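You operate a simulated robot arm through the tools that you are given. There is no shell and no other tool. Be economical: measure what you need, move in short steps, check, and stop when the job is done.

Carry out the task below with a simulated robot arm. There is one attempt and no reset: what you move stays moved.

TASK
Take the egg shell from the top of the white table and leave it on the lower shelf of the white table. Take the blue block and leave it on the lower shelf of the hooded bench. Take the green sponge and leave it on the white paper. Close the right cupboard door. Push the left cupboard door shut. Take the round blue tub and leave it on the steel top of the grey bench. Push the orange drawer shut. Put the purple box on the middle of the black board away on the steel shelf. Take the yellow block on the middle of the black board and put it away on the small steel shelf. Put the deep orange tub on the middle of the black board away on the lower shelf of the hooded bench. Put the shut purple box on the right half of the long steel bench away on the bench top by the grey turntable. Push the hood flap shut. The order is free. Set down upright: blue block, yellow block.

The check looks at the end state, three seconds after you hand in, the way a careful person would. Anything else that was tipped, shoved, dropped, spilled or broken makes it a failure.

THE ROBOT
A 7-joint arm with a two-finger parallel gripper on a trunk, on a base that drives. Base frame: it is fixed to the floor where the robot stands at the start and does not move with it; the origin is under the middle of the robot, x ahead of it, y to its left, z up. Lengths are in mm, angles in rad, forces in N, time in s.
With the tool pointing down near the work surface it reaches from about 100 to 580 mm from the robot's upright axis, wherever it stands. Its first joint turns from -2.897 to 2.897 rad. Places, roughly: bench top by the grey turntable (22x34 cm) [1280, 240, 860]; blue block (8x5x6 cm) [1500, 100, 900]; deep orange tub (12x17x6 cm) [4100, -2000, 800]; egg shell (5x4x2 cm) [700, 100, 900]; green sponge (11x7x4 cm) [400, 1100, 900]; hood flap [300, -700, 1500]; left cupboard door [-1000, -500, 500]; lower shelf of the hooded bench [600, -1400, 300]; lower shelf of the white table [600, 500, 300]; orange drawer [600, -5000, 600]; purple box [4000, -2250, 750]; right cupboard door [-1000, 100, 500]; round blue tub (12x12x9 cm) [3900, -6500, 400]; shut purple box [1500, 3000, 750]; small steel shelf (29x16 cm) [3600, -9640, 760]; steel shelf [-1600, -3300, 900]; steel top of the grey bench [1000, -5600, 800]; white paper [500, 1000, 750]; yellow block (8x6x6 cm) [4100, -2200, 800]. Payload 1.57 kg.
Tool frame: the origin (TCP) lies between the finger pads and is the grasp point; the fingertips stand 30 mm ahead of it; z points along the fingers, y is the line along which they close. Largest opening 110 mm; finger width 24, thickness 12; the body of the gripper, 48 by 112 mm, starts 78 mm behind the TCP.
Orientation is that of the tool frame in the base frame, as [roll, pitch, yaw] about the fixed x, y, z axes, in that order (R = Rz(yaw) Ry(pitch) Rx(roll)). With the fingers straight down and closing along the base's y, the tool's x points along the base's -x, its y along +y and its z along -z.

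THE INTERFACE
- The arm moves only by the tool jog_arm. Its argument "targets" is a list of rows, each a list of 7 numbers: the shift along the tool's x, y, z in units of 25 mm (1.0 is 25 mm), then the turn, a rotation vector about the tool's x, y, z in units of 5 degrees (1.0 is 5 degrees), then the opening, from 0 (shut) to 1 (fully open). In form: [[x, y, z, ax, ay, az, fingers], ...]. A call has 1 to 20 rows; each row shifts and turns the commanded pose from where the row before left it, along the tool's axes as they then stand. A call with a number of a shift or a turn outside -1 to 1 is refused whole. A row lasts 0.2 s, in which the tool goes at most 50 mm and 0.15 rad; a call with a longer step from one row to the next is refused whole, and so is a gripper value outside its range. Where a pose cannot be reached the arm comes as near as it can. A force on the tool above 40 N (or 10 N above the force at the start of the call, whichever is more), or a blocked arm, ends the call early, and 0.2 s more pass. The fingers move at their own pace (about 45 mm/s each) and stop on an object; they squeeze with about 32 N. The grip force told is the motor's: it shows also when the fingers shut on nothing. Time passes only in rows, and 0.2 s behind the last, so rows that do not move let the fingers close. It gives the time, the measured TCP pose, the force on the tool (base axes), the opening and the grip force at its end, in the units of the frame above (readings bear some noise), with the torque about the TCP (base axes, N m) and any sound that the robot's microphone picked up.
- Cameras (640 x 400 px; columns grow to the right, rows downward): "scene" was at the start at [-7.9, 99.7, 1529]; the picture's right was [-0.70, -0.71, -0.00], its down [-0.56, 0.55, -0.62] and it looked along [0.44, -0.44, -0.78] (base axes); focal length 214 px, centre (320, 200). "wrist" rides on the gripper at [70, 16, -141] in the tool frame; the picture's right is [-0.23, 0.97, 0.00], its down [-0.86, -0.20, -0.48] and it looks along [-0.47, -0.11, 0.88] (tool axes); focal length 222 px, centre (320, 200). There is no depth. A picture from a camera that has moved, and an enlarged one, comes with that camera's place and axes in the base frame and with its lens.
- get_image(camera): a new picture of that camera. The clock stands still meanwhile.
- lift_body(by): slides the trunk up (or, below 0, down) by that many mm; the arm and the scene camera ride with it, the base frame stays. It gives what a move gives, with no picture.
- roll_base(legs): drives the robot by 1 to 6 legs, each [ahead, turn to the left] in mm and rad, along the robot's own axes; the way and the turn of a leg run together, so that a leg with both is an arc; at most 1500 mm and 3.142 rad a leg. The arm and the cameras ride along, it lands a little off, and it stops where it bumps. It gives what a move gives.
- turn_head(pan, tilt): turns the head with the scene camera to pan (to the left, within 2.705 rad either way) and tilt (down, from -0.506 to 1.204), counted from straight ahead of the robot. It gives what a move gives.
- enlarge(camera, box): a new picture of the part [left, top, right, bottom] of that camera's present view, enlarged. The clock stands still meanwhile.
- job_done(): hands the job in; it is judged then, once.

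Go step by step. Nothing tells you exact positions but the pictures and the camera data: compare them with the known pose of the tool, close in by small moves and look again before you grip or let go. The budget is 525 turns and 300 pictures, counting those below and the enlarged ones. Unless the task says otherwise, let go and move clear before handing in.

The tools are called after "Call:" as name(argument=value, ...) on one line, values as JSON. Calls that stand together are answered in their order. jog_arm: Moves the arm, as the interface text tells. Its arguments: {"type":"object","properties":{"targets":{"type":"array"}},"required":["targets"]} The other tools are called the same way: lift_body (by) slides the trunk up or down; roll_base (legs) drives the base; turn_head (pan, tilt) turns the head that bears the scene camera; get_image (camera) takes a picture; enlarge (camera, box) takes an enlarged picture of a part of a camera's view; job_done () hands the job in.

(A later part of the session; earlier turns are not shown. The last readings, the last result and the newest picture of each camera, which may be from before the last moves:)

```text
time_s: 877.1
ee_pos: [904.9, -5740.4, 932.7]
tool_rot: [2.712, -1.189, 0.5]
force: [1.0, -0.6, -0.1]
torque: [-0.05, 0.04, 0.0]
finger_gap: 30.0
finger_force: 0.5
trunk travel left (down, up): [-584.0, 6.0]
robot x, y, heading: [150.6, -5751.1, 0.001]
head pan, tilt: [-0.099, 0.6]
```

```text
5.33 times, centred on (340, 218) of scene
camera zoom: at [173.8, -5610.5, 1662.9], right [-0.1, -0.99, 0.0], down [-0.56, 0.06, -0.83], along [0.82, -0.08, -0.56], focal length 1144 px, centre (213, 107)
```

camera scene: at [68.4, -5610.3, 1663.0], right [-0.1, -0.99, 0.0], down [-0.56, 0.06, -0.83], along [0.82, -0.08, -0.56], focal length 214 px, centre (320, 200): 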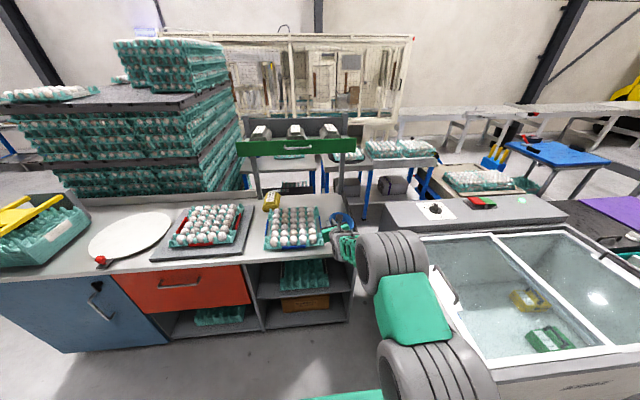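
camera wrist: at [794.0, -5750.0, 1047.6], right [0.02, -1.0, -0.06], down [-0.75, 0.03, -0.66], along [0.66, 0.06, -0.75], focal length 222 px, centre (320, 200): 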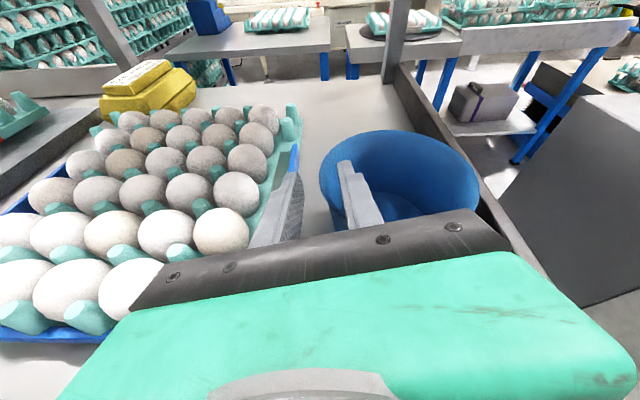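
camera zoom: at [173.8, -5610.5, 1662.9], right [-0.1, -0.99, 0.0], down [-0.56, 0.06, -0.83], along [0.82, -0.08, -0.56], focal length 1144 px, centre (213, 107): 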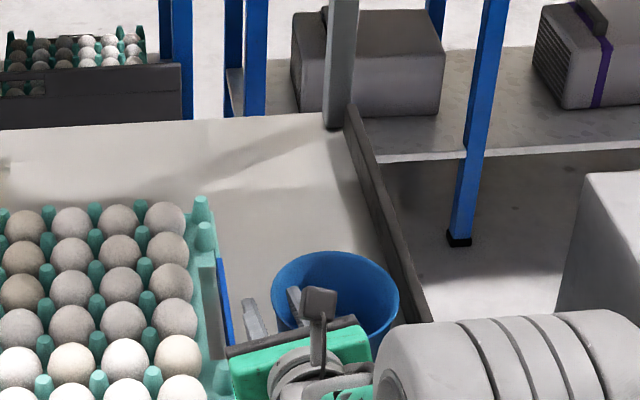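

The tub stands level. I raise the hand straight up and back away.

Call:
jog_arm(targets=[[0.46, 0.08, -0.17, 0, 0, 0, 0.27], [0.93, 0.155, -0.336, 0, 0, 0, 0.27], [0.93, 0.155, -0.336, 0, 0, 0, 0.27], [0.93, 0.155, -0.336, 0, 0, 0, 0.27]])

Call:
roll_base(legs=[[-450, 0]])

Call:
enlarge(camera="scene", box=[200, 150, 400, 275])

```text
time_s: 878.1
ee_pos: [903.8, -5740.6, 1021.0]
tool_rot: [2.71, -1.188, 0.499]
force: [0.1, 0.3, 1.1]
torque: [0.02, -0.01, 0.01]
finger_gap: 29.5
finger_force: 0.1
trunk travel left (down, up): [-584.0, 6.0]
robot x, y, heading: [149.5, -5750.8, 0.003]
head pan, tilt: [-0.099, 0.6]
```

```text
time_s: 880.8
ee_pos: [449.5, -5737.2, 1021.2]
tool_rot: [2.711, -1.19, 0.501]
force: [0.4, 0.0, 0.0]
torque: [0.0, 0.01, 0.04]
finger_gap: 29.5
finger_force: 0.1
trunk travel left (down, up): [-584.0, 6.0]
robot x, y, heading: [-307.3, -5756.0, -0.003]
head pan, tilt: [-0.099, 0.6]
```

```text
3.20 times, centred on (300, 212) of scene
camera zoom: at [-280.9, -5610.0, 1662.9], right [-0.1, -1.0, 0.0], down [-0.56, 0.06, -0.83], along [0.82, -0.08, -0.56], focal length 686 px, centre (384, 160)
```

zoom: 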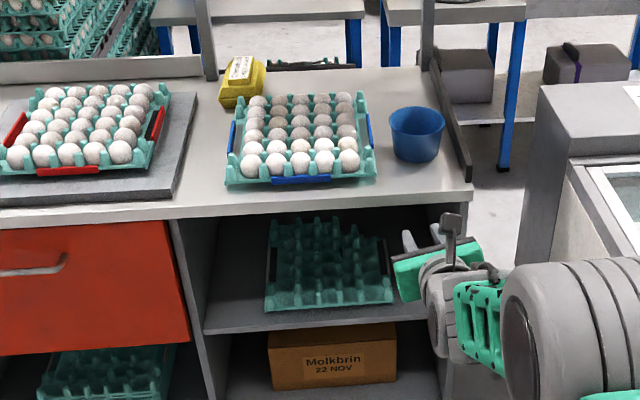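

The tub is well placed on the steel top. Now I fold the hand back to a vertical tool for the last two items.

Call:
jog_arm(targets=[[-0.33, -0.1, -0.93, 0, 0, 0, 0.5], [-0.33, -0.1, -0.93, 0, 0, 0, 0.5], [-0.33, -0.1, -0.93, 0, 0, 0, 0.5], [-0.33, -0.1, -0.93, 0, 0, 0, 0.5], [-0.33, -0.1, -0.93, 0, 0, 0, 0.5], [-0.33, -0.1, -0.93, 0, 0, 0, 0.5], [0, 0, 0, 0, -1, 0, 0.5], [0, 0, 0, 0, -1, 0, 0.5], [0, 0, 0, 0, -1, 0, 0.5], [0, 0, 0, 0, -1, 0, 0.5], [0, 0, 0, 0, -1, 0, 0.5], [0, 0, 0, 0, -1, 0, 0.5], [0, 0, 0, 0, -1, 0, 0.5], [0, 0, 0, 0, -1, 0, 0.5], [0, 0, 0, 0, -1, 0, 0.5], [0, 0, 0, 0, -1, 0, 0.5], [0, 0, 0, 0, -1, 0, 0.5], [0, 0, 0, 0, -1, 0, 0.5], [0, 0, 0, 0, -1, 0, 0.5], [0, 0, 0, 0, -1, 0, 0.5]])

Call:
get_image(camera="scene")

```text
time_s: 885.0
ee_pos: [301.0, -5737.3, 1018.5]
tool_rot: [2.987, 0.001, 0.099]
force: [-0.1, -0.5, 0.4]
torque: [-0.01, -0.01, 0.01]
finger_gap: 55.0
finger_force: 0.0
trunk travel left (down, up): [-584.0, 6.0]
robot x, y, heading: [-309.0, -5751.3, -0.002]
head pan, tilt: [-0.099, 0.6]
```

```text
106 pictures are left
camera scene: at [-280.0, -5609.8, 1662.9], right [-0.1, -1.0, 0.0], down [-0.56, 0.06, -0.82], along [0.82, -0.08, -0.57], focal length 214 px, centre (320, 200)
```

scene: 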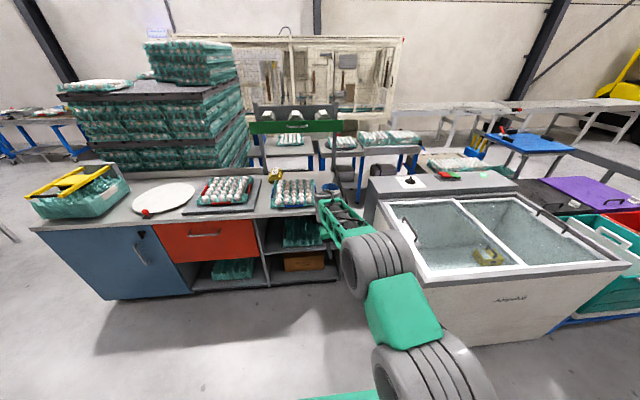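

Call:
jog_arm(targets=[[0, 0, -1, 0.9, 0, 0, 0.5], [0, 0, -1, 0.9, 0, 0, 0.5], [0, 0, -1, 0, 0, 0, 0.5], [0, 0, -1, 0, 0, 0, 0.5]])

Call:
roll_base(legs=[[0, 1.61], [1400, 0], [1380, 0], [0, -1.61], [1500, 0], [1500, 0]])

Call:
roll_base(legs=[[0, 0.83], [1120, 0], [0, -0.84]])

Call:
turn_head(pan=0.3, tilt=0.7)

Call:
get_image(camera="scene")

```text
time_s: 886.0
ee_pos: [306.2, -5731.9, 1113.0]
tool_rot: [-3.141, 0.004, 0.098]
force: [0.1, -0.1, -0.4]
torque: [0.03, 0.03, 0.04]
finger_gap: 55.1
finger_force: 0.1
out of reach, approached as far as the arm can: row 2
trunk travel left (down, up): [-584.0, 6.0]
robot x, y, heading: [-308.0, -5753.3, 0.001]
head pan, tilt: [-0.099, 0.6]
```

```text
time_s: 921.2
ee_pos: [3203.3, -2887.0, 1113.6]
tool_rot: [-3.141, 0.0, 0.122]
force: [0.7, 0.8, -1.3]
torque: [0.01, 0.02, -0.02]
finger_gap: 55.1
finger_force: 0.0
trunk travel left (down, up): [-584.0, 6.0]
robot x, y, heading: [2592.2, -2925.5, 0.021]
head pan, tilt: [-0.099, 0.6]
```

```text
time_s: 931.3
ee_pos: [3944.0, -2049.9, 1114.9]
tool_rot: [-3.14, 0.0, 0.107]
force: [0.1, -0.6, -0.7]
torque: [0.01, 0.0, -0.01]
finger_gap: 55.0
finger_force: 0.0
trunk travel left (down, up): [-584.0, 6.0]
robot x, y, heading: [3332.9, -2076.0, 0.008]
head pan, tilt: [-0.099, 0.6]
```

```text
time_s: 932.2
ee_pos: [3944.9, -2049.4, 1114.0]
tool_rot: [3.142, -0.002, 0.106]
force: [-0.6, 0.1, -0.5]
torque: [0.01, 0.01, 0.0]
finger_gap: 55.2
finger_force: 0.1
trunk travel left (down, up): [-584.0, 6.0]
robot x, y, heading: [3333.1, -2076.8, 0.007]
head pan, tilt: [0.3, 0.7]
```

```text
105 pictures are left
camera scene: at [3349.3, -1900.1, 1654.3], right [0.3, -0.95, 0.0], down [-0.61, -0.2, -0.77], along [0.73, 0.23, -0.64], focal length 214 px, centre (320, 200)
```

scene: 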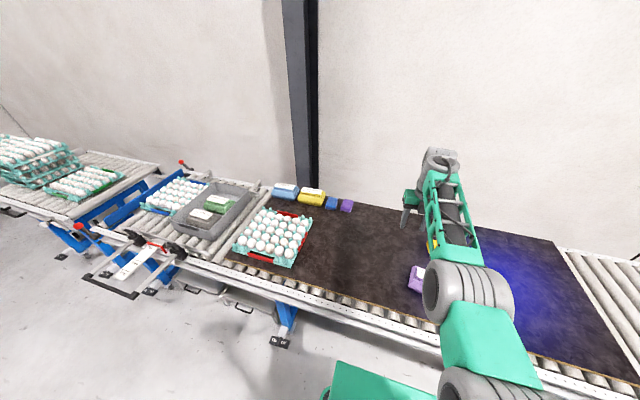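

I drive closer and bring the gripper over the purple box, turning it to close across the box's short side.

Call:
roll_base(legs=[[85, 0]])

Call:
jog_arm(targets=[[-0.9, 0.86, 0, 0, 0, 0, 0.7], [-0.9, 0.86, 0, 0, 0, 0, 0.7], [-0.9, 0.86, 0, 0, 0, 0, 0.7], [-0.9, 0.86, 0, 0, 0, 0, 0.7], [-0.9, 0.86, 0, 0, 0, 0, 0.7], [-0.9, 0.86, 0, 0, 0, 0, 0.7], [0, 0, 0, 0, 0, 1, 0.7], [0, 0, 0, 0, 0, 1, 0.7], [0, 0, 0, 0, 0, 1, 0.7], [0, 0, 0, 0, 0, 1, 0.7], [0, 0, 0, 0, 0, 1, 0.7], [0, 0, 0, 0, 0, 1, 0.7], [0, 0, 0, 0, 0, 1, 0.7], [0, 0, 0, 0, 0, 1, 0.7], [0, 0, 0, 0, 0, 1, 0.7], [0, 0, 0, 0, 0, 1, 0.7], [0, 0, 0, 0, 0, 1, 0.7], [0, 0, 0, 0, 0, 1, 0.7]])

Call:
jog_arm(targets=[[0, 0, 0, 0, 0, 1, 0.7], [0, 0, 0, 0, 0, 1, 0.7], [0, 0, 0, 0, 0, 1, 0.7], [0, 0, 0, 0, 0, 1, 0.7], [0, 0, 0, 0, 0, 1, 0.7], [0, 0, 0, 0, 0, 1, 0.7], [0, 0, 0, 0, 0, 1, 0.7], [0, 0, 0, 0, 0, 1, 0.7], [0, 0, 0, 0, 0, 1, 0.7]])

Call:
get_image(camera="wrist")

```text
time_s: 933.2
ee_pos: [4030.8, -2050.6, 1112.0]
tool_rot: [-3.141, 0.003, 0.107]
force: [0.3, 0.2, 0.6]
torque: [0.02, 0.04, 0.01]
finger_gap: 54.9
finger_force: 0.1
trunk travel left (down, up): [-584.0, 6.0]
robot x, y, heading: [3416.8, -2078.1, 0.009]
head pan, tilt: [0.3, 0.7]
```

```text
time_s: 937.0
ee_pos: [3910.8, -2192.7, 1113.3]
tool_rot: [3.142, 0.001, -0.942]
force: [0.0, -0.6, 0.1]
torque: [-0.02, 0.02, 0.0]
finger_gap: 77.0
finger_force: 0.1
trunk travel left (down, up): [-584.0, 6.0]
robot x, y, heading: [3418.2, -2078.4, 0.012]
head pan, tilt: [0.3, 0.7]
```

```text
time_s: 939.0
ee_pos: [3879.1, -2315.6, 1113.1]
tool_rot: [-3.141, 0.011, -1.707]
force: [0.3, 0.5, 0.1]
torque: [0.01, 0.02, 0.02]
finger_gap: 77.1
finger_force: 0.1
out of reach, approached as far as the arm can: row 6, 7, 8, 9
trunk travel left (down, up): [-584.0, 6.0]
robot x, y, heading: [3416.9, -2077.6, 0.008]
head pan, tilt: [0.3, 0.7]
```

```text
104 pictures are left
camera wrist: at [3850.9, -2385.1, 1253.6], right [-0.93, 0.36, 0.0], down [0.31, 0.81, 0.49], along [0.17, 0.46, -0.87], focal length 222 px, centre (320, 200)
```

wrist: 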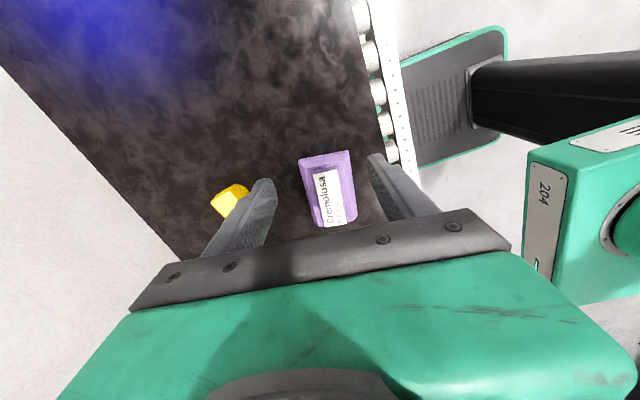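

That yaw is at the wrist limit; I turn the gripper the other way round (half a turn).

Call:
jog_arm(targets=[[-1, 0, 0, 0, 0, -1, 0.7], [-1, 0, 0, 0, 0, -1, 0.7], [-1, 0, 0, 0, 0, -1, 0.7], [-1, 0, 0, 0, 0, -1, 0.7], [-0.7, 0, 0, 0, 0, -1, 0.7], [0, 0, 0, 0, 0, -1, 0.7], [0, 0, 0, 0, 0, -1, 0.7], [0, 0, 0, 0, 0, -1, 0.7], [0, 0, 0, 0, 0, -1, 0.7], [0, 0, 0, 0, 0, -1, 0.7], [0, 0, 0, 0, 0, -1, 0.7], [0, 0, 0, 0, 0, -1, 0.7], [0, 0, 0, 0, 0, -1, 0.7], [0, 0, 0, 0, 0, -1, 0.7], [0, 0, 0, 0, 0, -1, 0.7], [0, 0, 0, 0, 0, -1, 0.7], [0, 0, 0, 0, 0, -1, 0.7], [0, 0, 0, 0, 0, -1, 0.7], [0, 0, 0, 0, 0, -1, 0.7], [0, 0, 0, 0, 0, -1, 0.7]])

Call:
jog_arm(targets=[[0, 0, 0, 0, 0, -1, 0.7], [0, 0, 0, 0, 0, -1, 0.7], [0, 0, 0, 0, 0, -1, 0.7], [0, 0, 0, 0, 0, -1, 0.7], [0, 0, 0, 0, 0, -1, 0.7], [0, 0, 0, 0, 0, -1, 0.7], [0, 0, 0, 0, 0, -1, 0.7], [0, 0, 0, 0, 0, -1, 0.7], [0, 0, 0, 0, 0, -1, 0.7], [0, 0, 0, 0, 0, -1, 0.7], [0, 0, 0, 0, 0, -1, 0.7], [0, 0, 0, 0, 0, -1, 0.7], [0, 0, 0, 0, 0, -1, 0.7], [0, 0, 0, 0, 0, -1, 0.7], [0, 0, 0, 0, 0, -1, 0.7], [0, 0, 0, 0, 0, -1, 0.7]])

Call:
get_image(camera="wrist")

```text
time_s: 943.2
ee_pos: [3879.0, -2198.9, 1118.0]
tool_rot: [-3.14, 0.004, 0.022]
force: [0.6, 0.4, 0.3]
torque: [-0.01, 0.02, -0.01]
finger_gap: 76.9
finger_force: 0.1
out of reach, approached as far as the arm can: row 5
trunk travel left (down, up): [-584.0, 6.0]
robot x, y, heading: [3417.7, -2077.7, 0.011]
head pan, tilt: [0.3, 0.7]
```

```text
time_s: 946.6
ee_pos: [3879.5, -2199.0, 1116.8]
tool_rot: [-3.138, 0.001, 1.416]
force: [-0.1, -1.2, -0.3]
torque: [-0.01, 0.01, 0.01]
finger_gap: 76.9
finger_force: 0.0
trunk travel left (down, up): [-584.0, 6.0]
robot x, y, heading: [3418.3, -2076.9, 0.01]
head pan, tilt: [0.3, 0.7]
```

```text
103 pictures are left
camera wrist: at [3906.1, -2133.5, 1257.8], right [0.93, -0.37, 0.0], down [-0.33, -0.82, 0.48], along [-0.18, -0.44, -0.88], focal length 222 px, centre (320, 200)
```

wrist: 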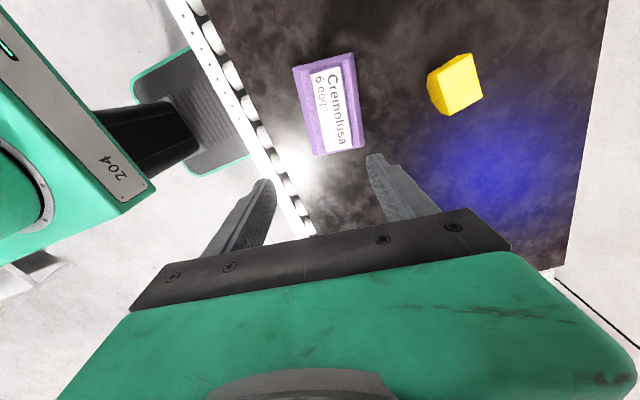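

Aligned in angle; the box centre is about (3907, -2180). I shift over it and descend.

Call:
jog_arm(targets=[[0.92, 0.99, 0, 0, 0, 0, 0.7], [0, 0, 1, 0, 0, 0, 0.7], [0, 0, 1, 0, 0, 0, 0.7], [0, 0, 1, 0, 0, 0, 0.7], [0, 0, 1, 0, 0, 0, 0.7], [0, 0, 1, 0, 0, 0, 0.7], [0, 0, 1, 0, 0, 0, 0.7]])

Call:
get_image(camera="wrist")

```text
time_s: 948.2
ee_pos: [3913.7, -2181.4, 1091.6]
tool_rot: [-3.135, 0.002, 1.416]
force: [-0.3, 0.1, -0.2]
torque: [0.0, 0.04, -0.02]
finger_gap: 77.2
finger_force: 0.1
out of reach, approached as far as the arm can: row 2, 3, 4, 5, 6, 7
trunk travel left (down, up): [-584.0, 6.0]
robot x, y, heading: [3416.8, -2075.0, 0.008]
head pan, tilt: [0.3, 0.7]
```

```text
102 pictures are left
camera wrist: at [3940.6, -2116.1, 1232.9], right [0.93, -0.37, -0.01], down [-0.33, -0.81, 0.48], along [-0.19, -0.44, -0.88], focal length 222 px, centre (320, 200)
```

wrist: 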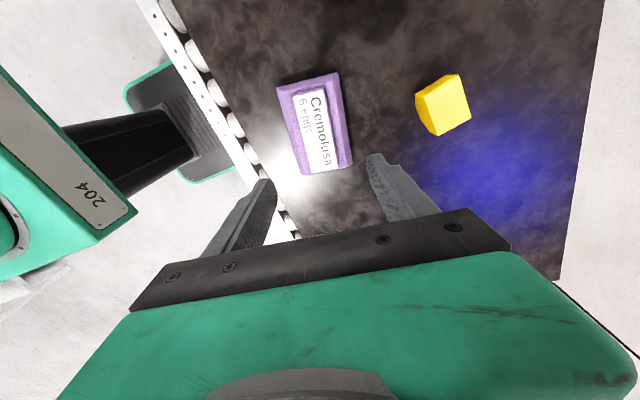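

The low limit again; I raise the hand and lower the trunk instead.

Call:
jog_arm(targets=[[0, 0, -1, 0, 0, 0, 0.7], [0, 0, -1, 0, 0, 0, 0.7], [0, 0, -1, 0, 0, 0, 0.7], [0, 0, -1, 0, 0, 0, 0.7]])

Call:
lift_body(by=-240)

Call:
get_image(camera="wrist")

```text
time_s: 949.2
ee_pos: [3914.9, -2181.5, 1193.7]
tool_rot: [-3.141, 0.0, 1.412]
force: [0.1, -0.1, 0.7]
torque: [0.04, 0.02, 0.03]
finger_gap: 76.8
finger_force: 0.1
trunk travel left (down, up): [-584.0, 6.0]
robot x, y, heading: [3414.3, -2076.2, 0.008]
head pan, tilt: [0.3, 0.7]
```

```text
time_s: 951.8
ee_pos: [3913.7, -2180.9, 952.8]
tool_rot: [-3.14, -0.001, 1.416]
force: [-0.4, -0.5, 0.2]
torque: [-0.02, 0.03, 0.02]
finger_gap: 77.1
finger_force: 0.1
trunk travel left (down, up): [-344.0, 246.0]
robot x, y, heading: [3418.3, -2079.6, 0.014]
head pan, tilt: [0.3, 0.7]
```

```text
101 pictures are left
camera wrist: at [3939.6, -2116.2, 1093.6], right [0.93, -0.37, 0.0], down [-0.33, -0.81, 0.48], along [-0.18, -0.44, -0.88], focal length 222 px, centre (320, 200)
```

wrist: 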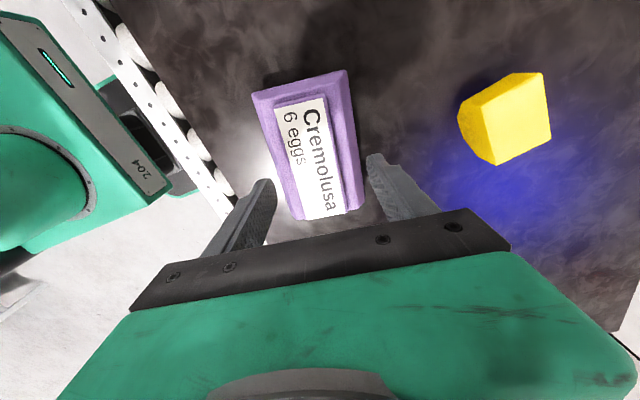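

Call:
jog_arm(targets=[[0.23, -0.32, 0, 0, 0, 0, 0.66], [0, 0, 1, 0, 0, 0, 0.66], [0, 0, 0.4, 0, 0, 0, 0.66]])

Call:
get_image(camera="wrist")

Call:
turn_head(pan=0.1, tilt=0.8)

Call:
get_image(camera="scene")

```text
time_s: 952.5
ee_pos: [3906.1, -2175.6, 917.1]
tool_rot: [-3.141, 0.0, 1.415]
force: [0.4, 0.0, 0.0]
torque: [-0.02, 0.01, 0.01]
finger_gap: 72.7
finger_force: 0.0
trunk travel left (down, up): [-344.0, 246.0]
robot x, y, heading: [3418.4, -2079.4, 0.006]
head pan, tilt: [0.3, 0.7]
```

```text
100 pictures are left
camera wrist: at [3932.3, -2109.5, 1058.6], right [0.93, -0.37, 0.0], down [-0.33, -0.81, 0.48], along [-0.18, -0.44, -0.88], focal length 222 px, centre (320, 200)
```

wrist: 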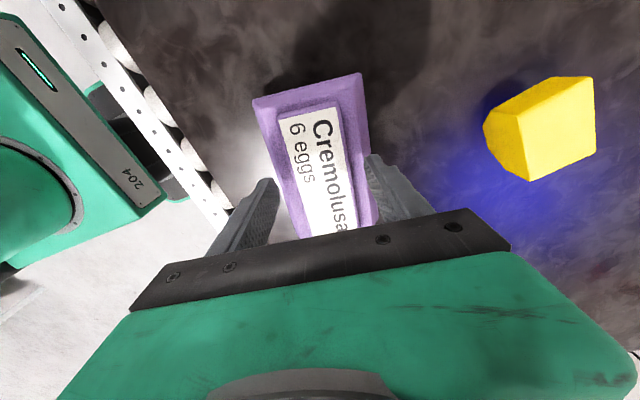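

```text
time_s: 953.3
ee_pos: [3904.8, -2174.8, 917.1]
tool_rot: [3.141, -0.001, 1.415]
force: [-0.1, -1.8, -0.6]
torque: [0.0, 0.02, 0.02]
finger_gap: 72.5
finger_force: 0.0
trunk travel left (down, up): [-344.0, 246.0]
robot x, y, heading: [3416.5, -2080.0, 0.01]
head pan, tilt: [0.099, 0.799]
```

```text
99 pictures are left
camera scene: at [3434.4, -1916.3, 1406.1], right [0.11, -0.99, 0.0], down [-0.71, -0.08, -0.7], along [0.69, 0.08, -0.72], focal length 214 px, centre (320, 200)
```

scene: 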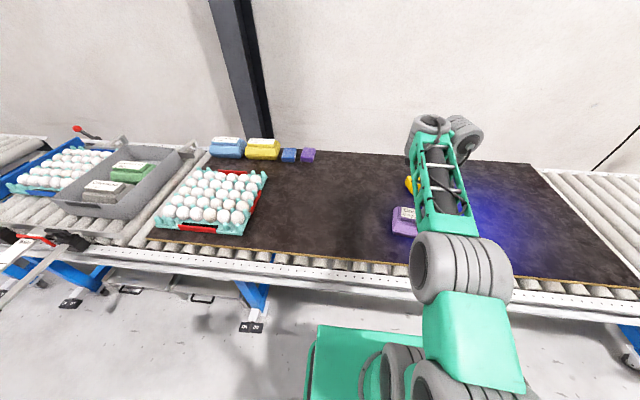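

Call:
jog_arm(targets=[[0, 0, 0.3, 0, 0, 0, 0.66]])

Call:
jog_arm(targets=[[0, 0, 0.2, 0, 0, 0, 0.66]])

Call:
jog_arm(targets=[[0, 0, 0, 0, 0, 0, 0.3], [0, 0, 0, 0, 0, 0, 0.3], [0, 0, 0, 0, 0, 0, 0.3], [0, 0, 0, 0, 0, 0, 0.3]])

Call:
get_image(camera="wrist")

```text
time_s: 953.7
ee_pos: [3905.7, -2175.1, 910.7]
tool_rot: [3.14, -0.001, 1.414]
force: [-0.1, -0.5, 0.4]
torque: [-0.01, 0.0, 0.03]
finger_gap: 72.6
finger_force: 0.0
trunk travel left (down, up): [-344.0, 246.0]
robot x, y, heading: [3416.5, -2077.5, 0.005]
head pan, tilt: [0.099, 0.799]
```

```text
time_s: 954.1
ee_pos: [3906.0, -2174.6, 905.4]
tool_rot: [-3.141, 0.0, 1.415]
force: [0.2, 0.1, -0.3]
torque: [0.0, 0.0, -0.02]
finger_gap: 72.8
finger_force: 0.1
trunk travel left (down, up): [-344.0, 246.0]
robot x, y, heading: [3417.8, -2078.0, 0.008]
head pan, tilt: [0.099, 0.799]
```

```text
time_s: 955.1
ee_pos: [3907.0, -2174.3, 905.9]
tool_rot: [-3.141, 0.0, 1.416]
force: [1.1, 0.1, 2.0]
torque: [0.01, -0.06, -0.06]
finger_gap: 49.3
finger_force: 31.8
trunk travel left (down, up): [-344.0, 246.0]
robot x, y, heading: [3416.9, -2075.8, 0.005]
head pan, tilt: [0.099, 0.799]
```

```text
98 pictures are left
camera wrist: at [3932.5, -2109.2, 1046.6], right [0.93, -0.37, 0.0], down [-0.33, -0.81, 0.48], along [-0.18, -0.44, -0.88], focal length 222 px, centre (320, 200)
```

wrist: 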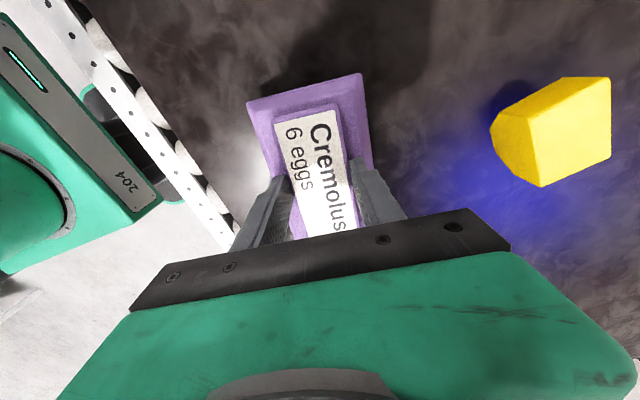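

Gripped. I lift, raise the trunk and drive to the wall shelf.

Call:
jog_arm(targets=[[0, 0, -0.5, 0, 0, 0, 0.3], [0, 0, -1, 0, 0, 0, 0.3], [0, 0, -1, 0, 0, 0, 0.3]])

Call:
lift_body(by=180)

Call:
get_image(camera="scene")

Call:
roll_base(legs=[[-600, 0], [0, -2.13], [1020, 0], [0, -1.01], [1500, 0], [1290, 0]])

```text
time_s: 955.9
ee_pos: [3906.0, -2174.3, 967.5]
tool_rot: [3.141, 0.001, 1.415]
force: [0.0, 0.0, -3.8]
torque: [0.04, 0.03, -0.04]
finger_gap: 49.1
finger_force: 32.5
trunk travel left (down, up): [-344.0, 246.0]
robot x, y, heading: [3418.7, -2078.3, 0.013]
head pan, tilt: [0.099, 0.799]
```

```text
time_s: 957.9
ee_pos: [3906.5, -2175.5, 1146.8]
tool_rot: [-3.139, 0.001, 1.416]
force: [0.4, 0.4, -4.9]
torque: [0.04, 0.0, -0.03]
finger_gap: 49.2
finger_force: 32.2
trunk travel left (down, up): [-524.0, 66.0]
robot x, y, heading: [3414.7, -2079.7, 0.008]
head pan, tilt: [0.099, 0.799]
```

```text
97 pictures are left
camera scene: at [3434.7, -1916.4, 1586.0], right [0.11, -0.99, 0.0], down [-0.71, -0.08, -0.7], along [0.69, 0.08, -0.72], focal length 214 px, centre (320, 200)
```

scene: 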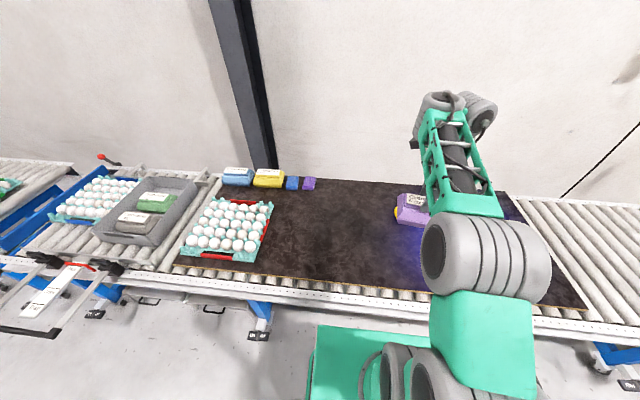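

```text
time_s: 986.9
ee_pos: [-989.5, -2817.2, 1148.2]
tool_rot: [-3.139, 0.001, -1.75]
force: [0.1, 0.4, -4.0]
torque: [-0.07, 0.02, -0.01]
finger_gap: 49.0
finger_force: 31.3
trunk travel left (down, up): [-524.0, 66.0]
robot x, y, heading: [-501.6, -2923.7, 3.122]
head pan, tilt: [0.099, 0.799]
```

Call:
turn_head(pan=0.35, tilt=0.45)

Call:
get_image(camera="scene")

```text
time_s: 987.7
ee_pos: [-989.8, -2816.4, 1147.3]
tool_rot: [-3.139, 0.001, -1.75]
force: [0.2, -0.4, -3.9]
torque: [-0.01, 0.0, 0.02]
finger_gap: 49.0
finger_force: 32.1
trunk travel left (down, up): [-524.0, 66.0]
robot x, y, heading: [-499.7, -2928.3, 3.123]
head pan, tilt: [0.351, 0.45]
```

```text
96 pictures are left
camera scene: at [-532.4, -3112.9, 1616.4], right [-0.33, 0.94, 0.0], down [0.41, 0.14, -0.9], along [-0.85, -0.3, -0.44], focal length 214 px, centre (320, 200)
```

scene: 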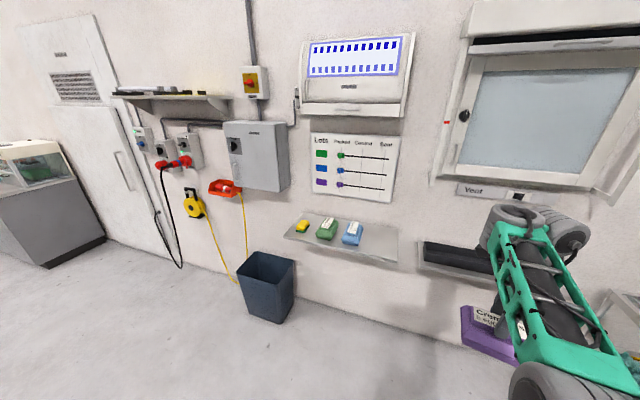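

The shelf's right part (y≈-3210…-3035) is free. I drive closer and turn the box so its long side points at the wall.

Call:
roll_base(legs=[[0, 0.587], [480, 0], [0, -0.587]])

Call:
jog_arm(targets=[[0, 0, 0, 0, 0, 1, 0.3], [0, 0, 0, 0, 0, 1, 0.3], [0, 0, 0, 0, 0, 1, 0.3], [0, 0, 0, 0, 0, 1, 0.3], [0, 0, 0, 0, 0, 1, 0.3], [0, 0, 0, 0, 0, 1, 0.3], [0, 0, 0, 0, 0, 1, 0.3], [0, 0, 0, 0, 0, 1, 0.3], [0, 0, 0, 0, 0, 1, 0.3], [0, 0, 0, 0, 0, 1, 0.3], [0, 0, 0, 0, 0, 1, 0.3], [0, 0, 0, 0, 0, 1, 0.3], [0, 0, 0, 0, 0, 1, 0.3], [0, 0, 0, 0, 0, 1, 0.3], [0, 0, 0, 0, 0, 1, 0.3], [0, 0, 0, 0, 0, 1, 0.3]])

Call:
turn_head(pan=0.15, tilt=0.7)

Call:
get_image(camera="scene")

Call:
get_image(camera="wrist")

```text
time_s: 993.8
ee_pos: [-1392.7, -3070.5, 1147.3]
tool_rot: [-3.139, 0.0, -1.753]
force: [-0.3, 0.3, -4.5]
torque: [-0.04, 0.01, 0.0]
finger_gap: 48.7
finger_force: 32.0
trunk travel left (down, up): [-524.0, 66.0]
robot x, y, heading: [-905.0, -3179.5, 3.121]
head pan, tilt: [0.351, 0.45]
```

```text
time_s: 997.1
ee_pos: [-1393.2, -3071.6, 1148.4]
tool_rot: [-3.14, 0.002, 3.133]
force: [-1.1, -0.4, -3.7]
torque: [0.0, 0.03, 0.0]
finger_gap: 49.1
finger_force: 31.8
trunk travel left (down, up): [-524.0, 66.0]
robot x, y, heading: [-905.5, -3185.9, 3.122]
head pan, tilt: [0.351, 0.45]
```

```text
time_s: 997.9
ee_pos: [-1393.2, -3071.6, 1146.2]
tool_rot: [3.14, 0.002, 3.135]
force: [0.2, -0.5, -4.2]
torque: [-0.01, 0.03, 0.02]
finger_gap: 49.0
finger_force: 32.0
trunk travel left (down, up): [-524.0, 66.0]
robot x, y, heading: [-904.9, -3184.8, 3.119]
head pan, tilt: [0.15, 0.7]
```

```text
95 pictures are left
camera scene: at [-934.7, -3350.6, 1594.4], right [-0.13, 0.99, 0.0], down [0.64, 0.08, -0.77], along [-0.76, -0.1, -0.64], focal length 214 px, centre (320, 200)
```

scene: 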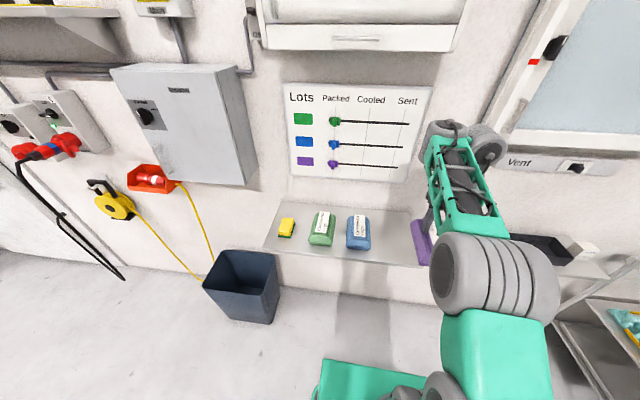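

```text
94 pictures are left
camera wrist: at [-1463.5, -3054.8, 1288.7], right [0.24, 0.97, 0.0], down [0.85, -0.21, 0.48], along [0.47, -0.11, -0.88], focal length 222 px, centre (320, 200)
```

wrist: 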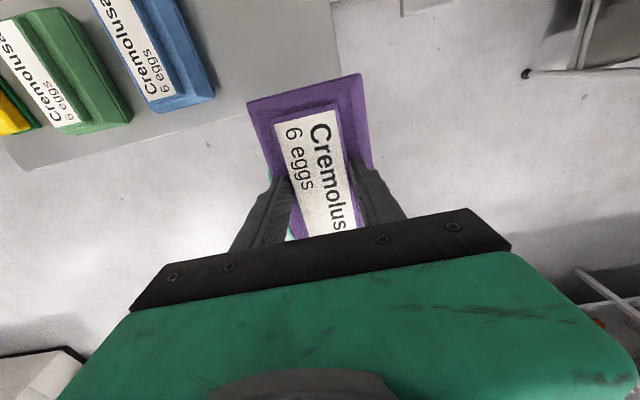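

Shelf is at z≈880, front x≈-1435, free between y -3200 and -3013. I centre the box over it.

Call:
roll_base(legs=[[145, 0]])

Call:
jog_arm(targets=[[0, -0.75, 0, 0, 0, 0, 0.3], [0, -0.75, 0, 0, 0, 0, 0.3]])

Call:
lift_body(by=-120)

Call:
get_image(camera="wrist")

Call:
get_image(camera="scene")

```text
time_s: 999.3
ee_pos: [-1538.1, -3068.6, 1147.6]
tool_rot: [-3.142, 0.002, 3.133]
force: [0.1, -0.8, -4.8]
torque: [-0.01, 0.0, 0.02]
finger_gap: 48.8
finger_force: 32.1
trunk travel left (down, up): [-524.0, 66.0]
robot x, y, heading: [-1053.3, -3177.5, 3.123]
head pan, tilt: [0.15, 0.7]
```

```text
time_s: 999.9
ee_pos: [-1538.7, -3106.4, 1148.6]
tool_rot: [3.141, 0.002, 3.133]
force: [-0.8, 0.5, -4.1]
torque: [0.02, 0.04, 0.03]
finger_gap: 49.1
finger_force: 32.2
trunk travel left (down, up): [-524.0, 66.0]
robot x, y, heading: [-1050.0, -3182.1, 3.123]
head pan, tilt: [0.15, 0.7]
```

```text
time_s: 1001.4
ee_pos: [-1538.3, -3104.8, 1029.3]
tool_rot: [-3.14, 0.002, 3.133]
force: [0.2, -0.8, -4.6]
torque: [0.03, 0.04, -0.01]
finger_gap: 48.9
finger_force: 32.0
trunk travel left (down, up): [-404.0, 186.0]
robot x, y, heading: [-1048.2, -3180.2, 3.122]
head pan, tilt: [0.15, 0.7]
```

```text
93 pictures are left
camera wrist: at [-1609.1, -3089.6, 1168.8], right [0.24, 0.97, 0.0], down [0.85, -0.21, 0.48], along [0.47, -0.11, -0.88], focal length 222 px, centre (320, 200)
```

wrist: 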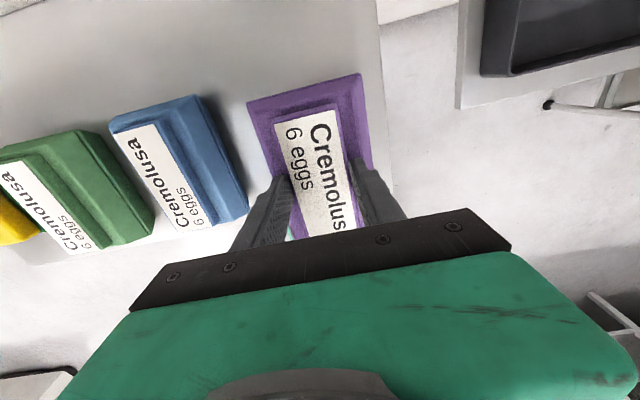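

```text
92 pictures are left
camera scene: at [-1080.0, -3347.8, 1474.3], right [-0.13, 0.99, 0.0], down [0.64, 0.08, -0.76], along [-0.76, -0.1, -0.64], focal length 214 px, centre (320, 200)
```

scene: 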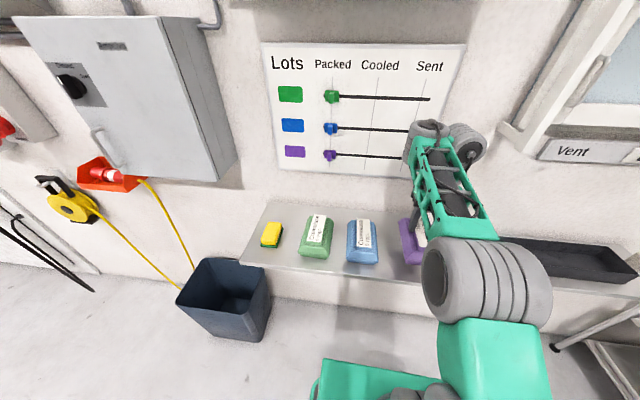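

Call:
jog_arm(targets=[[0, 0, 1, 0, 0, 0, 0.3], [0, 0, 0.6, 0, 0, 0, 0.3]])

Call:
jog_arm(targets=[[0, 0, 0.25, 0, 0, 0, 0.3]])

Call:
jog_arm(targets=[[0, 0, 0.2, 0, 0, 0, 0.3]])

```text
time_s: 1002.0
ee_pos: [-1539.1, -3104.7, 986.9]
tool_rot: [-3.141, 0.002, 3.133]
force: [0.3, -0.4, -5.4]
torque: [0.01, 0.04, 0.02]
finger_gap: 49.1
finger_force: 31.9
trunk travel left (down, up): [-404.0, 186.0]
robot x, y, heading: [-1051.7, -3178.9, 3.127]
head pan, tilt: [0.15, 0.7]
```

```text
time_s: 1002.4
ee_pos: [-1538.2, -3106.9, 982.5]
tool_rot: [-3.141, 0.001, 3.131]
force: [1.1, 0.0, -4.1]
torque: [0.0, 0.05, -0.01]
finger_gap: 48.9
finger_force: 32.3
trunk travel left (down, up): [-404.0, 186.0]
robot x, y, heading: [-1052.2, -3177.6, 3.12]
head pan, tilt: [0.15, 0.7]
```

```text
time_s: 1002.8
ee_pos: [-1538.4, -3105.9, 976.8]
tool_rot: [-3.141, -0.001, 3.132]
force: [-0.3, -0.9, -4.5]
torque: [0.02, 0.0, 0.01]
finger_gap: 49.2
finger_force: 31.4
trunk travel left (down, up): [-404.0, 186.0]
robot x, y, heading: [-1053.8, -3177.6, 3.125]
head pan, tilt: [0.15, 0.7]
```

Call:
jog_arm(targets=[[0, 0, 0.2, 0, 0, 0, 0.3]])

Call:
jog_arm(targets=[[0, 0, 0.2, 0, 0, 0, 0.3]])

Call:
enlarge(camera="scene", box=[320, 190, 480, 290])

```text
time_s: 1003.2
ee_pos: [-1538.6, -3106.7, 975.5]
tool_rot: [3.141, -0.007, 3.132]
force: [-1.1, -1.4, 22.1]
torque: [-0.14, -0.38, -0.1]
finger_gap: 49.0
finger_force: 32.3
trunk travel left (down, up): [-404.0, 186.0]
robot x, y, heading: [-1048.5, -3180.1, 3.126]
head pan, tilt: [0.15, 0.7]
```

```text
time_s: 1003.6
ee_pos: [-1537.6, -3105.4, 968.8]
tool_rot: [3.14, -0.006, 3.133]
force: [-4.0, -0.5, 38.9]
torque: [-0.02, 0.12, -0.1]
finger_gap: 49.2
finger_force: 31.8
trunk travel left (down, up): [-404.0, 186.0]
robot x, y, heading: [-1052.4, -3178.9, 3.125]
head pan, tilt: [0.15, 0.7]
```

```text
4.00 times, centred on (400, 240) of scene
camera zoom: at [-1077.7, -3348.3, 1474.7], right [-0.13, 0.99, 0.0], down [0.64, 0.08, -0.77], along [-0.76, -0.1, -0.64], focal length 858 px, centre (0, 40)
```

zoom: 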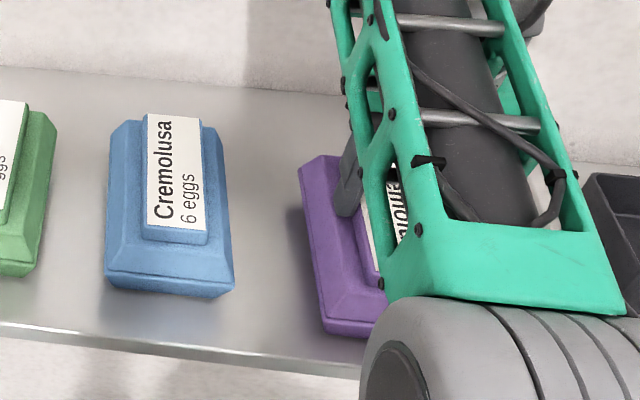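

The box rests on the shelf. I ease up, release and rise.

Call:
jog_arm(targets=[[0, 0, -0.2, 0, 0, 0, 0.3], [0, 0, 0, 0, 0, 0, 0.5], [0, 0, 0, 0, 0, 0, 0.65], [0, 0, 0, 0, 0, 0, 0.65], [0, 0, -1, 0, 0, 0, 0.65], [0, 0, -1, 0, 0, 0, 0.65], [0, 0, -1, 0, 0, 0, 0.65], [0, 0, -1, 0, 0, 0, 0.65]])

Call:
get_image(camera="wrist")

Call:
roll_base(legs=[[-560, 0]])

Call:
get_image(camera="scene")

```text
time_s: 1005.4
ee_pos: [-1538.6, -3106.6, 1070.9]
tool_rot: [3.141, 0.005, 3.132]
force: [0.7, 0.2, 0.7]
torque: [0.0, -0.01, 0.0]
finger_gap: 71.5
finger_force: 0.0
trunk travel left (down, up): [-404.0, 186.0]
robot x, y, heading: [-1052.6, -3180.2, 3.118]
head pan, tilt: [0.15, 0.7]
```

```text
90 pictures are left
camera wrist: at [-1609.4, -3089.8, 1211.8], right [0.24, 0.97, 0.0], down [0.85, -0.21, 0.48], along [0.47, -0.11, -0.88], focal length 222 px, centre (320, 200)
```

wrist: 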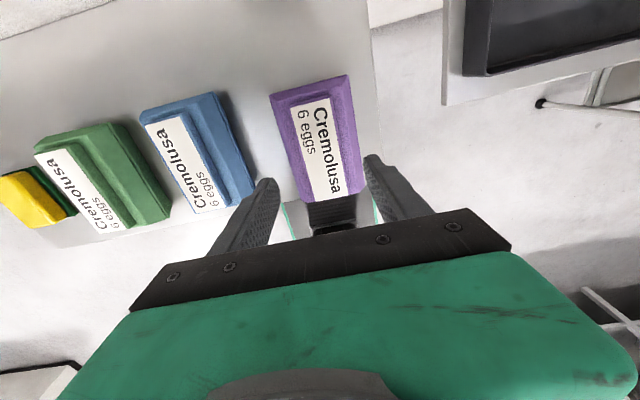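

```text
time_s: 1008.6
ee_pos: [-977.4, -3116.4, 1071.7]
tool_rot: [-3.141, 0.003, 3.132]
force: [0.7, 0.1, 0.5]
torque: [0.0, -0.01, -0.03]
finger_gap: 71.2
finger_force: 0.0
trunk travel left (down, up): [-404.0, 186.0]
robot x, y, heading: [-492.7, -3186.9, 3.12]
head pan, tilt: [0.15, 0.7]
```

```text
89 pictures are left
camera scene: at [-518.9, -3358.9, 1474.3], right [-0.13, 0.99, 0.0], down [0.64, 0.08, -0.76], along [-0.76, -0.1, -0.64], focal length 214 px, centre (320, 200)
```

scene: 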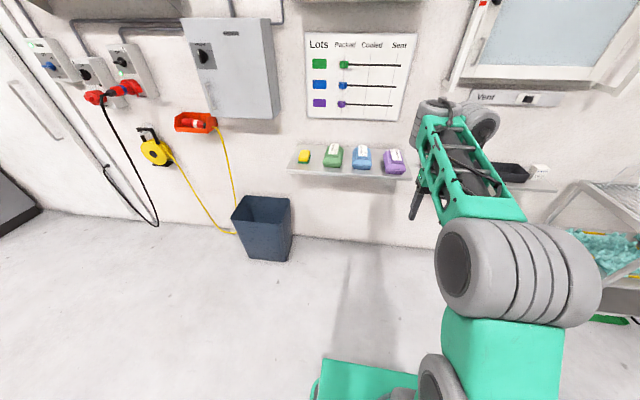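

The purple box is on the steel shelf. Last item: the yellow block. I drive back to the black board.

Call:
roll_base(legs=[[0, -3.037], [1500, 0], [1500, 0], [90, 0], [0, 0.747], [1120, 0]])

Call:
roll_base(legs=[[0, -0.93], [95, 0]])

Call:
get_image(camera="wrist")

```text
time_s: 1038.2
ee_pos: [3730.6, -1793.6, 1072.3]
tool_rot: [3.14, 0.002, 0.847]
force: [0.7, -0.1, -0.3]
torque: [-0.01, -0.02, -0.03]
finger_gap: 71.6
finger_force: 0.2
trunk travel left (down, up): [-404.0, 186.0]
robot x, y, heading: [3360.1, -2116.4, 0.838]
head pan, tilt: [0.15, 0.7]
```

```text
time_s: 1041.8
ee_pos: [3930.7, -2234.1, 1070.8]
tool_rot: [-3.14, 0.0, -0.088]
force: [0.2, 0.2, 0.2]
torque: [0.01, -0.01, 0.0]
finger_gap: 71.4
finger_force: 0.1
trunk travel left (down, up): [-404.0, 186.0]
robot x, y, heading: [3451.9, -2120.7, -0.101]
head pan, tilt: [0.15, 0.7]
```

```text
88 pictures are left
camera wrist: at [3997.6, -2258.1, 1212.5], right [-0.31, -0.95, 0.0], down [-0.83, 0.27, 0.48], along [-0.46, 0.15, -0.88], focal length 222 px, centre (320, 200)
```

wrist: 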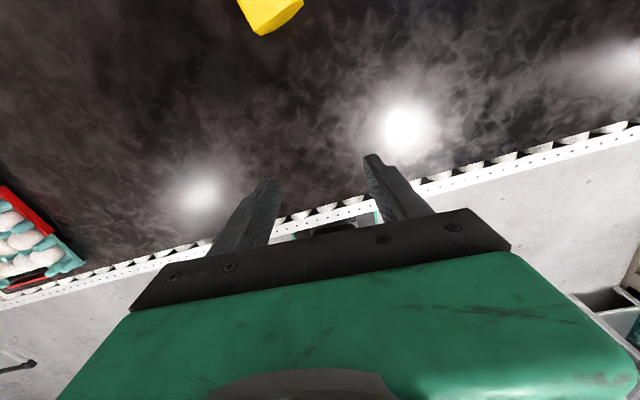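

Call:
jog_arm(targets=[[0.9, -0.1, 0, 0, 0, 0, 0.9], [0.9, -0.1, 0, 0, 0, 0, 0.9], [0.9, -0.1, 0, 0, 0, 0, 0.9], [0.9, -0.1, 0, 0, 0, 0, 0.9]])

Call:
get_image(camera="wrist")

Call:
turn_head(pan=0.1, tilt=0.7)

Call:
enlarge(camera="scene", box=[320, 100, 520, 225])

```text
time_s: 1042.8
ee_pos: [4020.0, -2232.9, 1072.3]
tool_rot: [-3.141, 0.001, -0.092]
force: [-0.5, 0.1, -0.5]
torque: [-0.05, 0.05, 0.0]
finger_gap: 99.0
finger_force: 0.0
trunk travel left (down, up): [-404.0, 186.0]
robot x, y, heading: [3447.7, -2122.9, -0.104]
head pan, tilt: [0.15, 0.7]
```

```text
87 pictures are left
camera wrist: at [4087.5, -2256.7, 1212.2], right [-0.31, -0.95, 0.0], down [-0.83, 0.27, 0.48], along [-0.46, 0.15, -0.88], focal length 222 px, centre (320, 200)
```

wrist: 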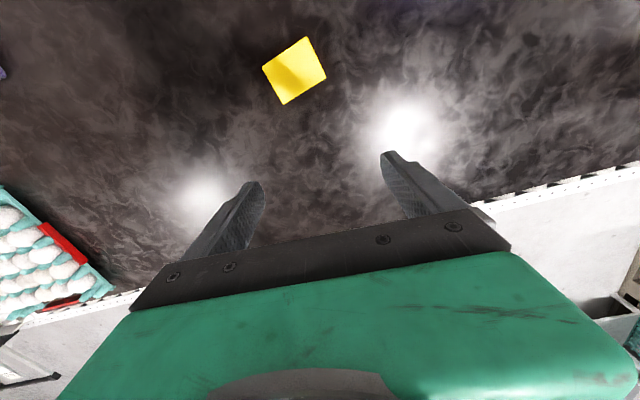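

```text
time_s: 1043.4
ee_pos: [4020.5, -2231.3, 1071.4]
tool_rot: [-3.141, 0.003, -0.09]
force: [-0.1, 0.7, 0.3]
torque: [-0.03, 0.0, 0.02]
finger_gap: 99.0
finger_force: 0.1
trunk travel left (down, up): [-404.0, 186.0]
robot x, y, heading: [3451.6, -2125.1, -0.1]
head pan, tilt: [0.099, 0.7]
```

```text
3.20 times, centred on (420, 162) of scene
camera zoom: at [3489.6, -1964.3, 1474.3], right [0.0, -1.0, 0.0], down [-0.64, 0.0, -0.76], along [0.76, 0.0, -0.64], focal length 686 px, centre (0, 320)
```

zoom: 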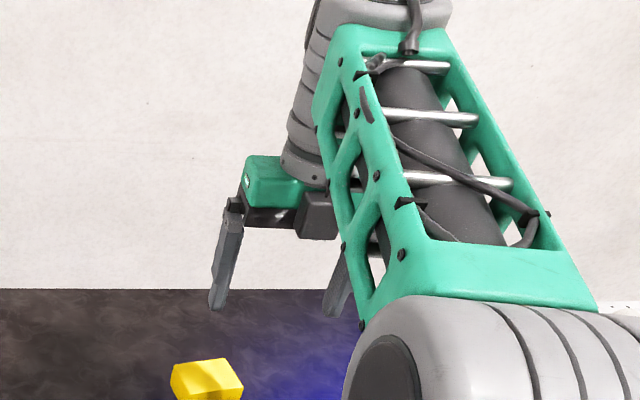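

Call:
jog_arm(targets=[[0.82, -0.13, 0, 0, 0, 0, 1], [0.82, -0.13, 0, 0, 0, 0, 1], [0.82, -0.13, 0, 0, 0, 0, 1], [0.82, -0.13, 0, 0, 0, 0, 1], [0, 0, 1, 0, 0, -1, 1], [0, 0, 1, 0, 0, -1, 1], [0, 0, 1, 0, 0, -1, 1], [0, 0, 1, 0, 0, 0, 1]])

Call:
get_image(camera="wrist")

```text
time_s: 1045.2
ee_pos: [4099.2, -2227.2, 968.8]
tool_rot: [-3.141, 0.0, 0.176]
force: [-0.1, -0.8, -0.5]
torque: [0.0, -0.02, -0.03]
finger_gap: 110.1
finger_force: 0.0
out of reach, approached as far as the arm can: row 4
trunk travel left (down, up): [-404.0, 186.0]
robot x, y, heading: [3450.4, -2119.8, -0.101]
head pan, tilt: [0.099, 0.7]
```

```text
85 pictures are left
camera wrist: at [4171.0, -2232.5, 1108.9], right [-0.06, -1.0, 0.0], down [-0.88, 0.05, 0.48], along [-0.48, 0.03, -0.88], focal length 222 px, centre (320, 200)
```

wrist: 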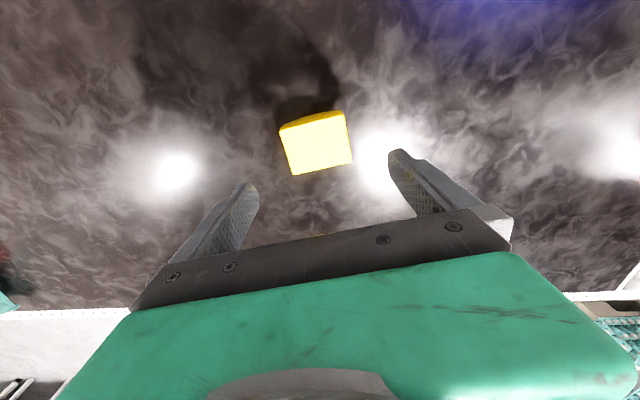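

Aligned. I descend around the block.

Call:
jog_arm(targets=[[0.35, -0.1, 1, 0, 0, 0, 1], [0, 0, 1, 0, 0, 0, 1], [0, 0, 1, 0, 0, 0, 1], [0, 0, 1, 0, 0, 0, 1]])

Call:
get_image(camera="wrist")

```text
time_s: 1046.2
ee_pos: [4108.4, -2223.4, 868.4]
tool_rot: [-3.142, 0.001, 0.172]
force: [-0.4, 0.1, -0.3]
torque: [0.02, -0.01, 0.03]
finger_gap: 110.1
finger_force: 0.1
trunk travel left (down, up): [-404.0, 186.0]
robot x, y, heading: [3449.2, -2120.7, -0.098]
head pan, tilt: [0.099, 0.7]
```

```text
84 pictures are left
camera wrist: at [4179.3, -2228.0, 1009.2], right [-0.06, -1.0, 0.0], down [-0.88, 0.05, 0.48], along [-0.48, 0.03, -0.88], focal length 222 px, centre (320, 200)
```

wrist: 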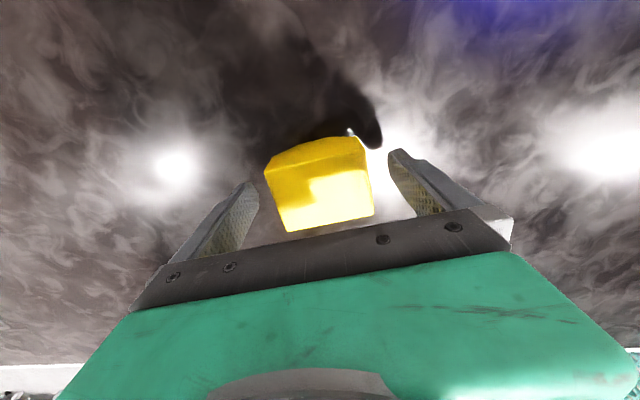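

Call:
jog_arm(targets=[[0, 0, 0.75, 0, 0, 0, 1], [0, 0, 0, 0, 0, 0, 0.5], [0, 0, 0, 0, 0, 0, 0.5], [0, 0, 0, 0, 0, 0, 0.5], [0, 0, 0, 0, 0, 0, 0.5]])

Call:
get_image(camera="wrist")

```text
time_s: 1047.4
ee_pos: [4108.1, -2222.9, 849.6]
tool_rot: [-3.14, 0.002, 0.172]
force: [1.5, -1.6, 0.4]
torque: [0.01, -0.08, -0.01]
finger_gap: 71.8
finger_force: 28.7
trunk travel left (down, up): [-404.0, 186.0]
robot x, y, heading: [3453.1, -2122.0, -0.102]
head pan, tilt: [0.099, 0.7]
```

```text
83 pictures are left
camera wrist: at [4178.9, -2228.4, 990.3], right [-0.06, -1.0, 0.0], down [-0.88, 0.05, 0.48], along [-0.48, 0.03, -0.88], focal length 222 px, centre (320, 200)
```

wrist: 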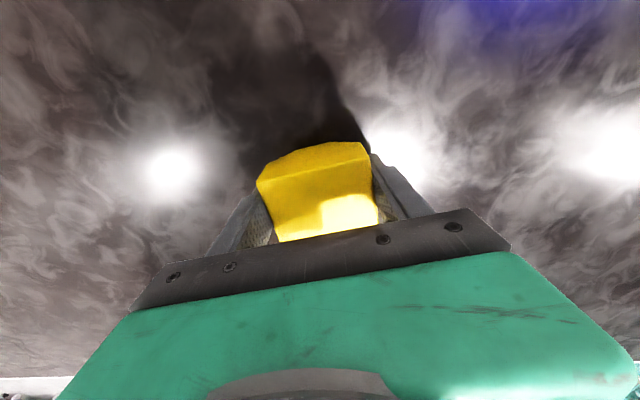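

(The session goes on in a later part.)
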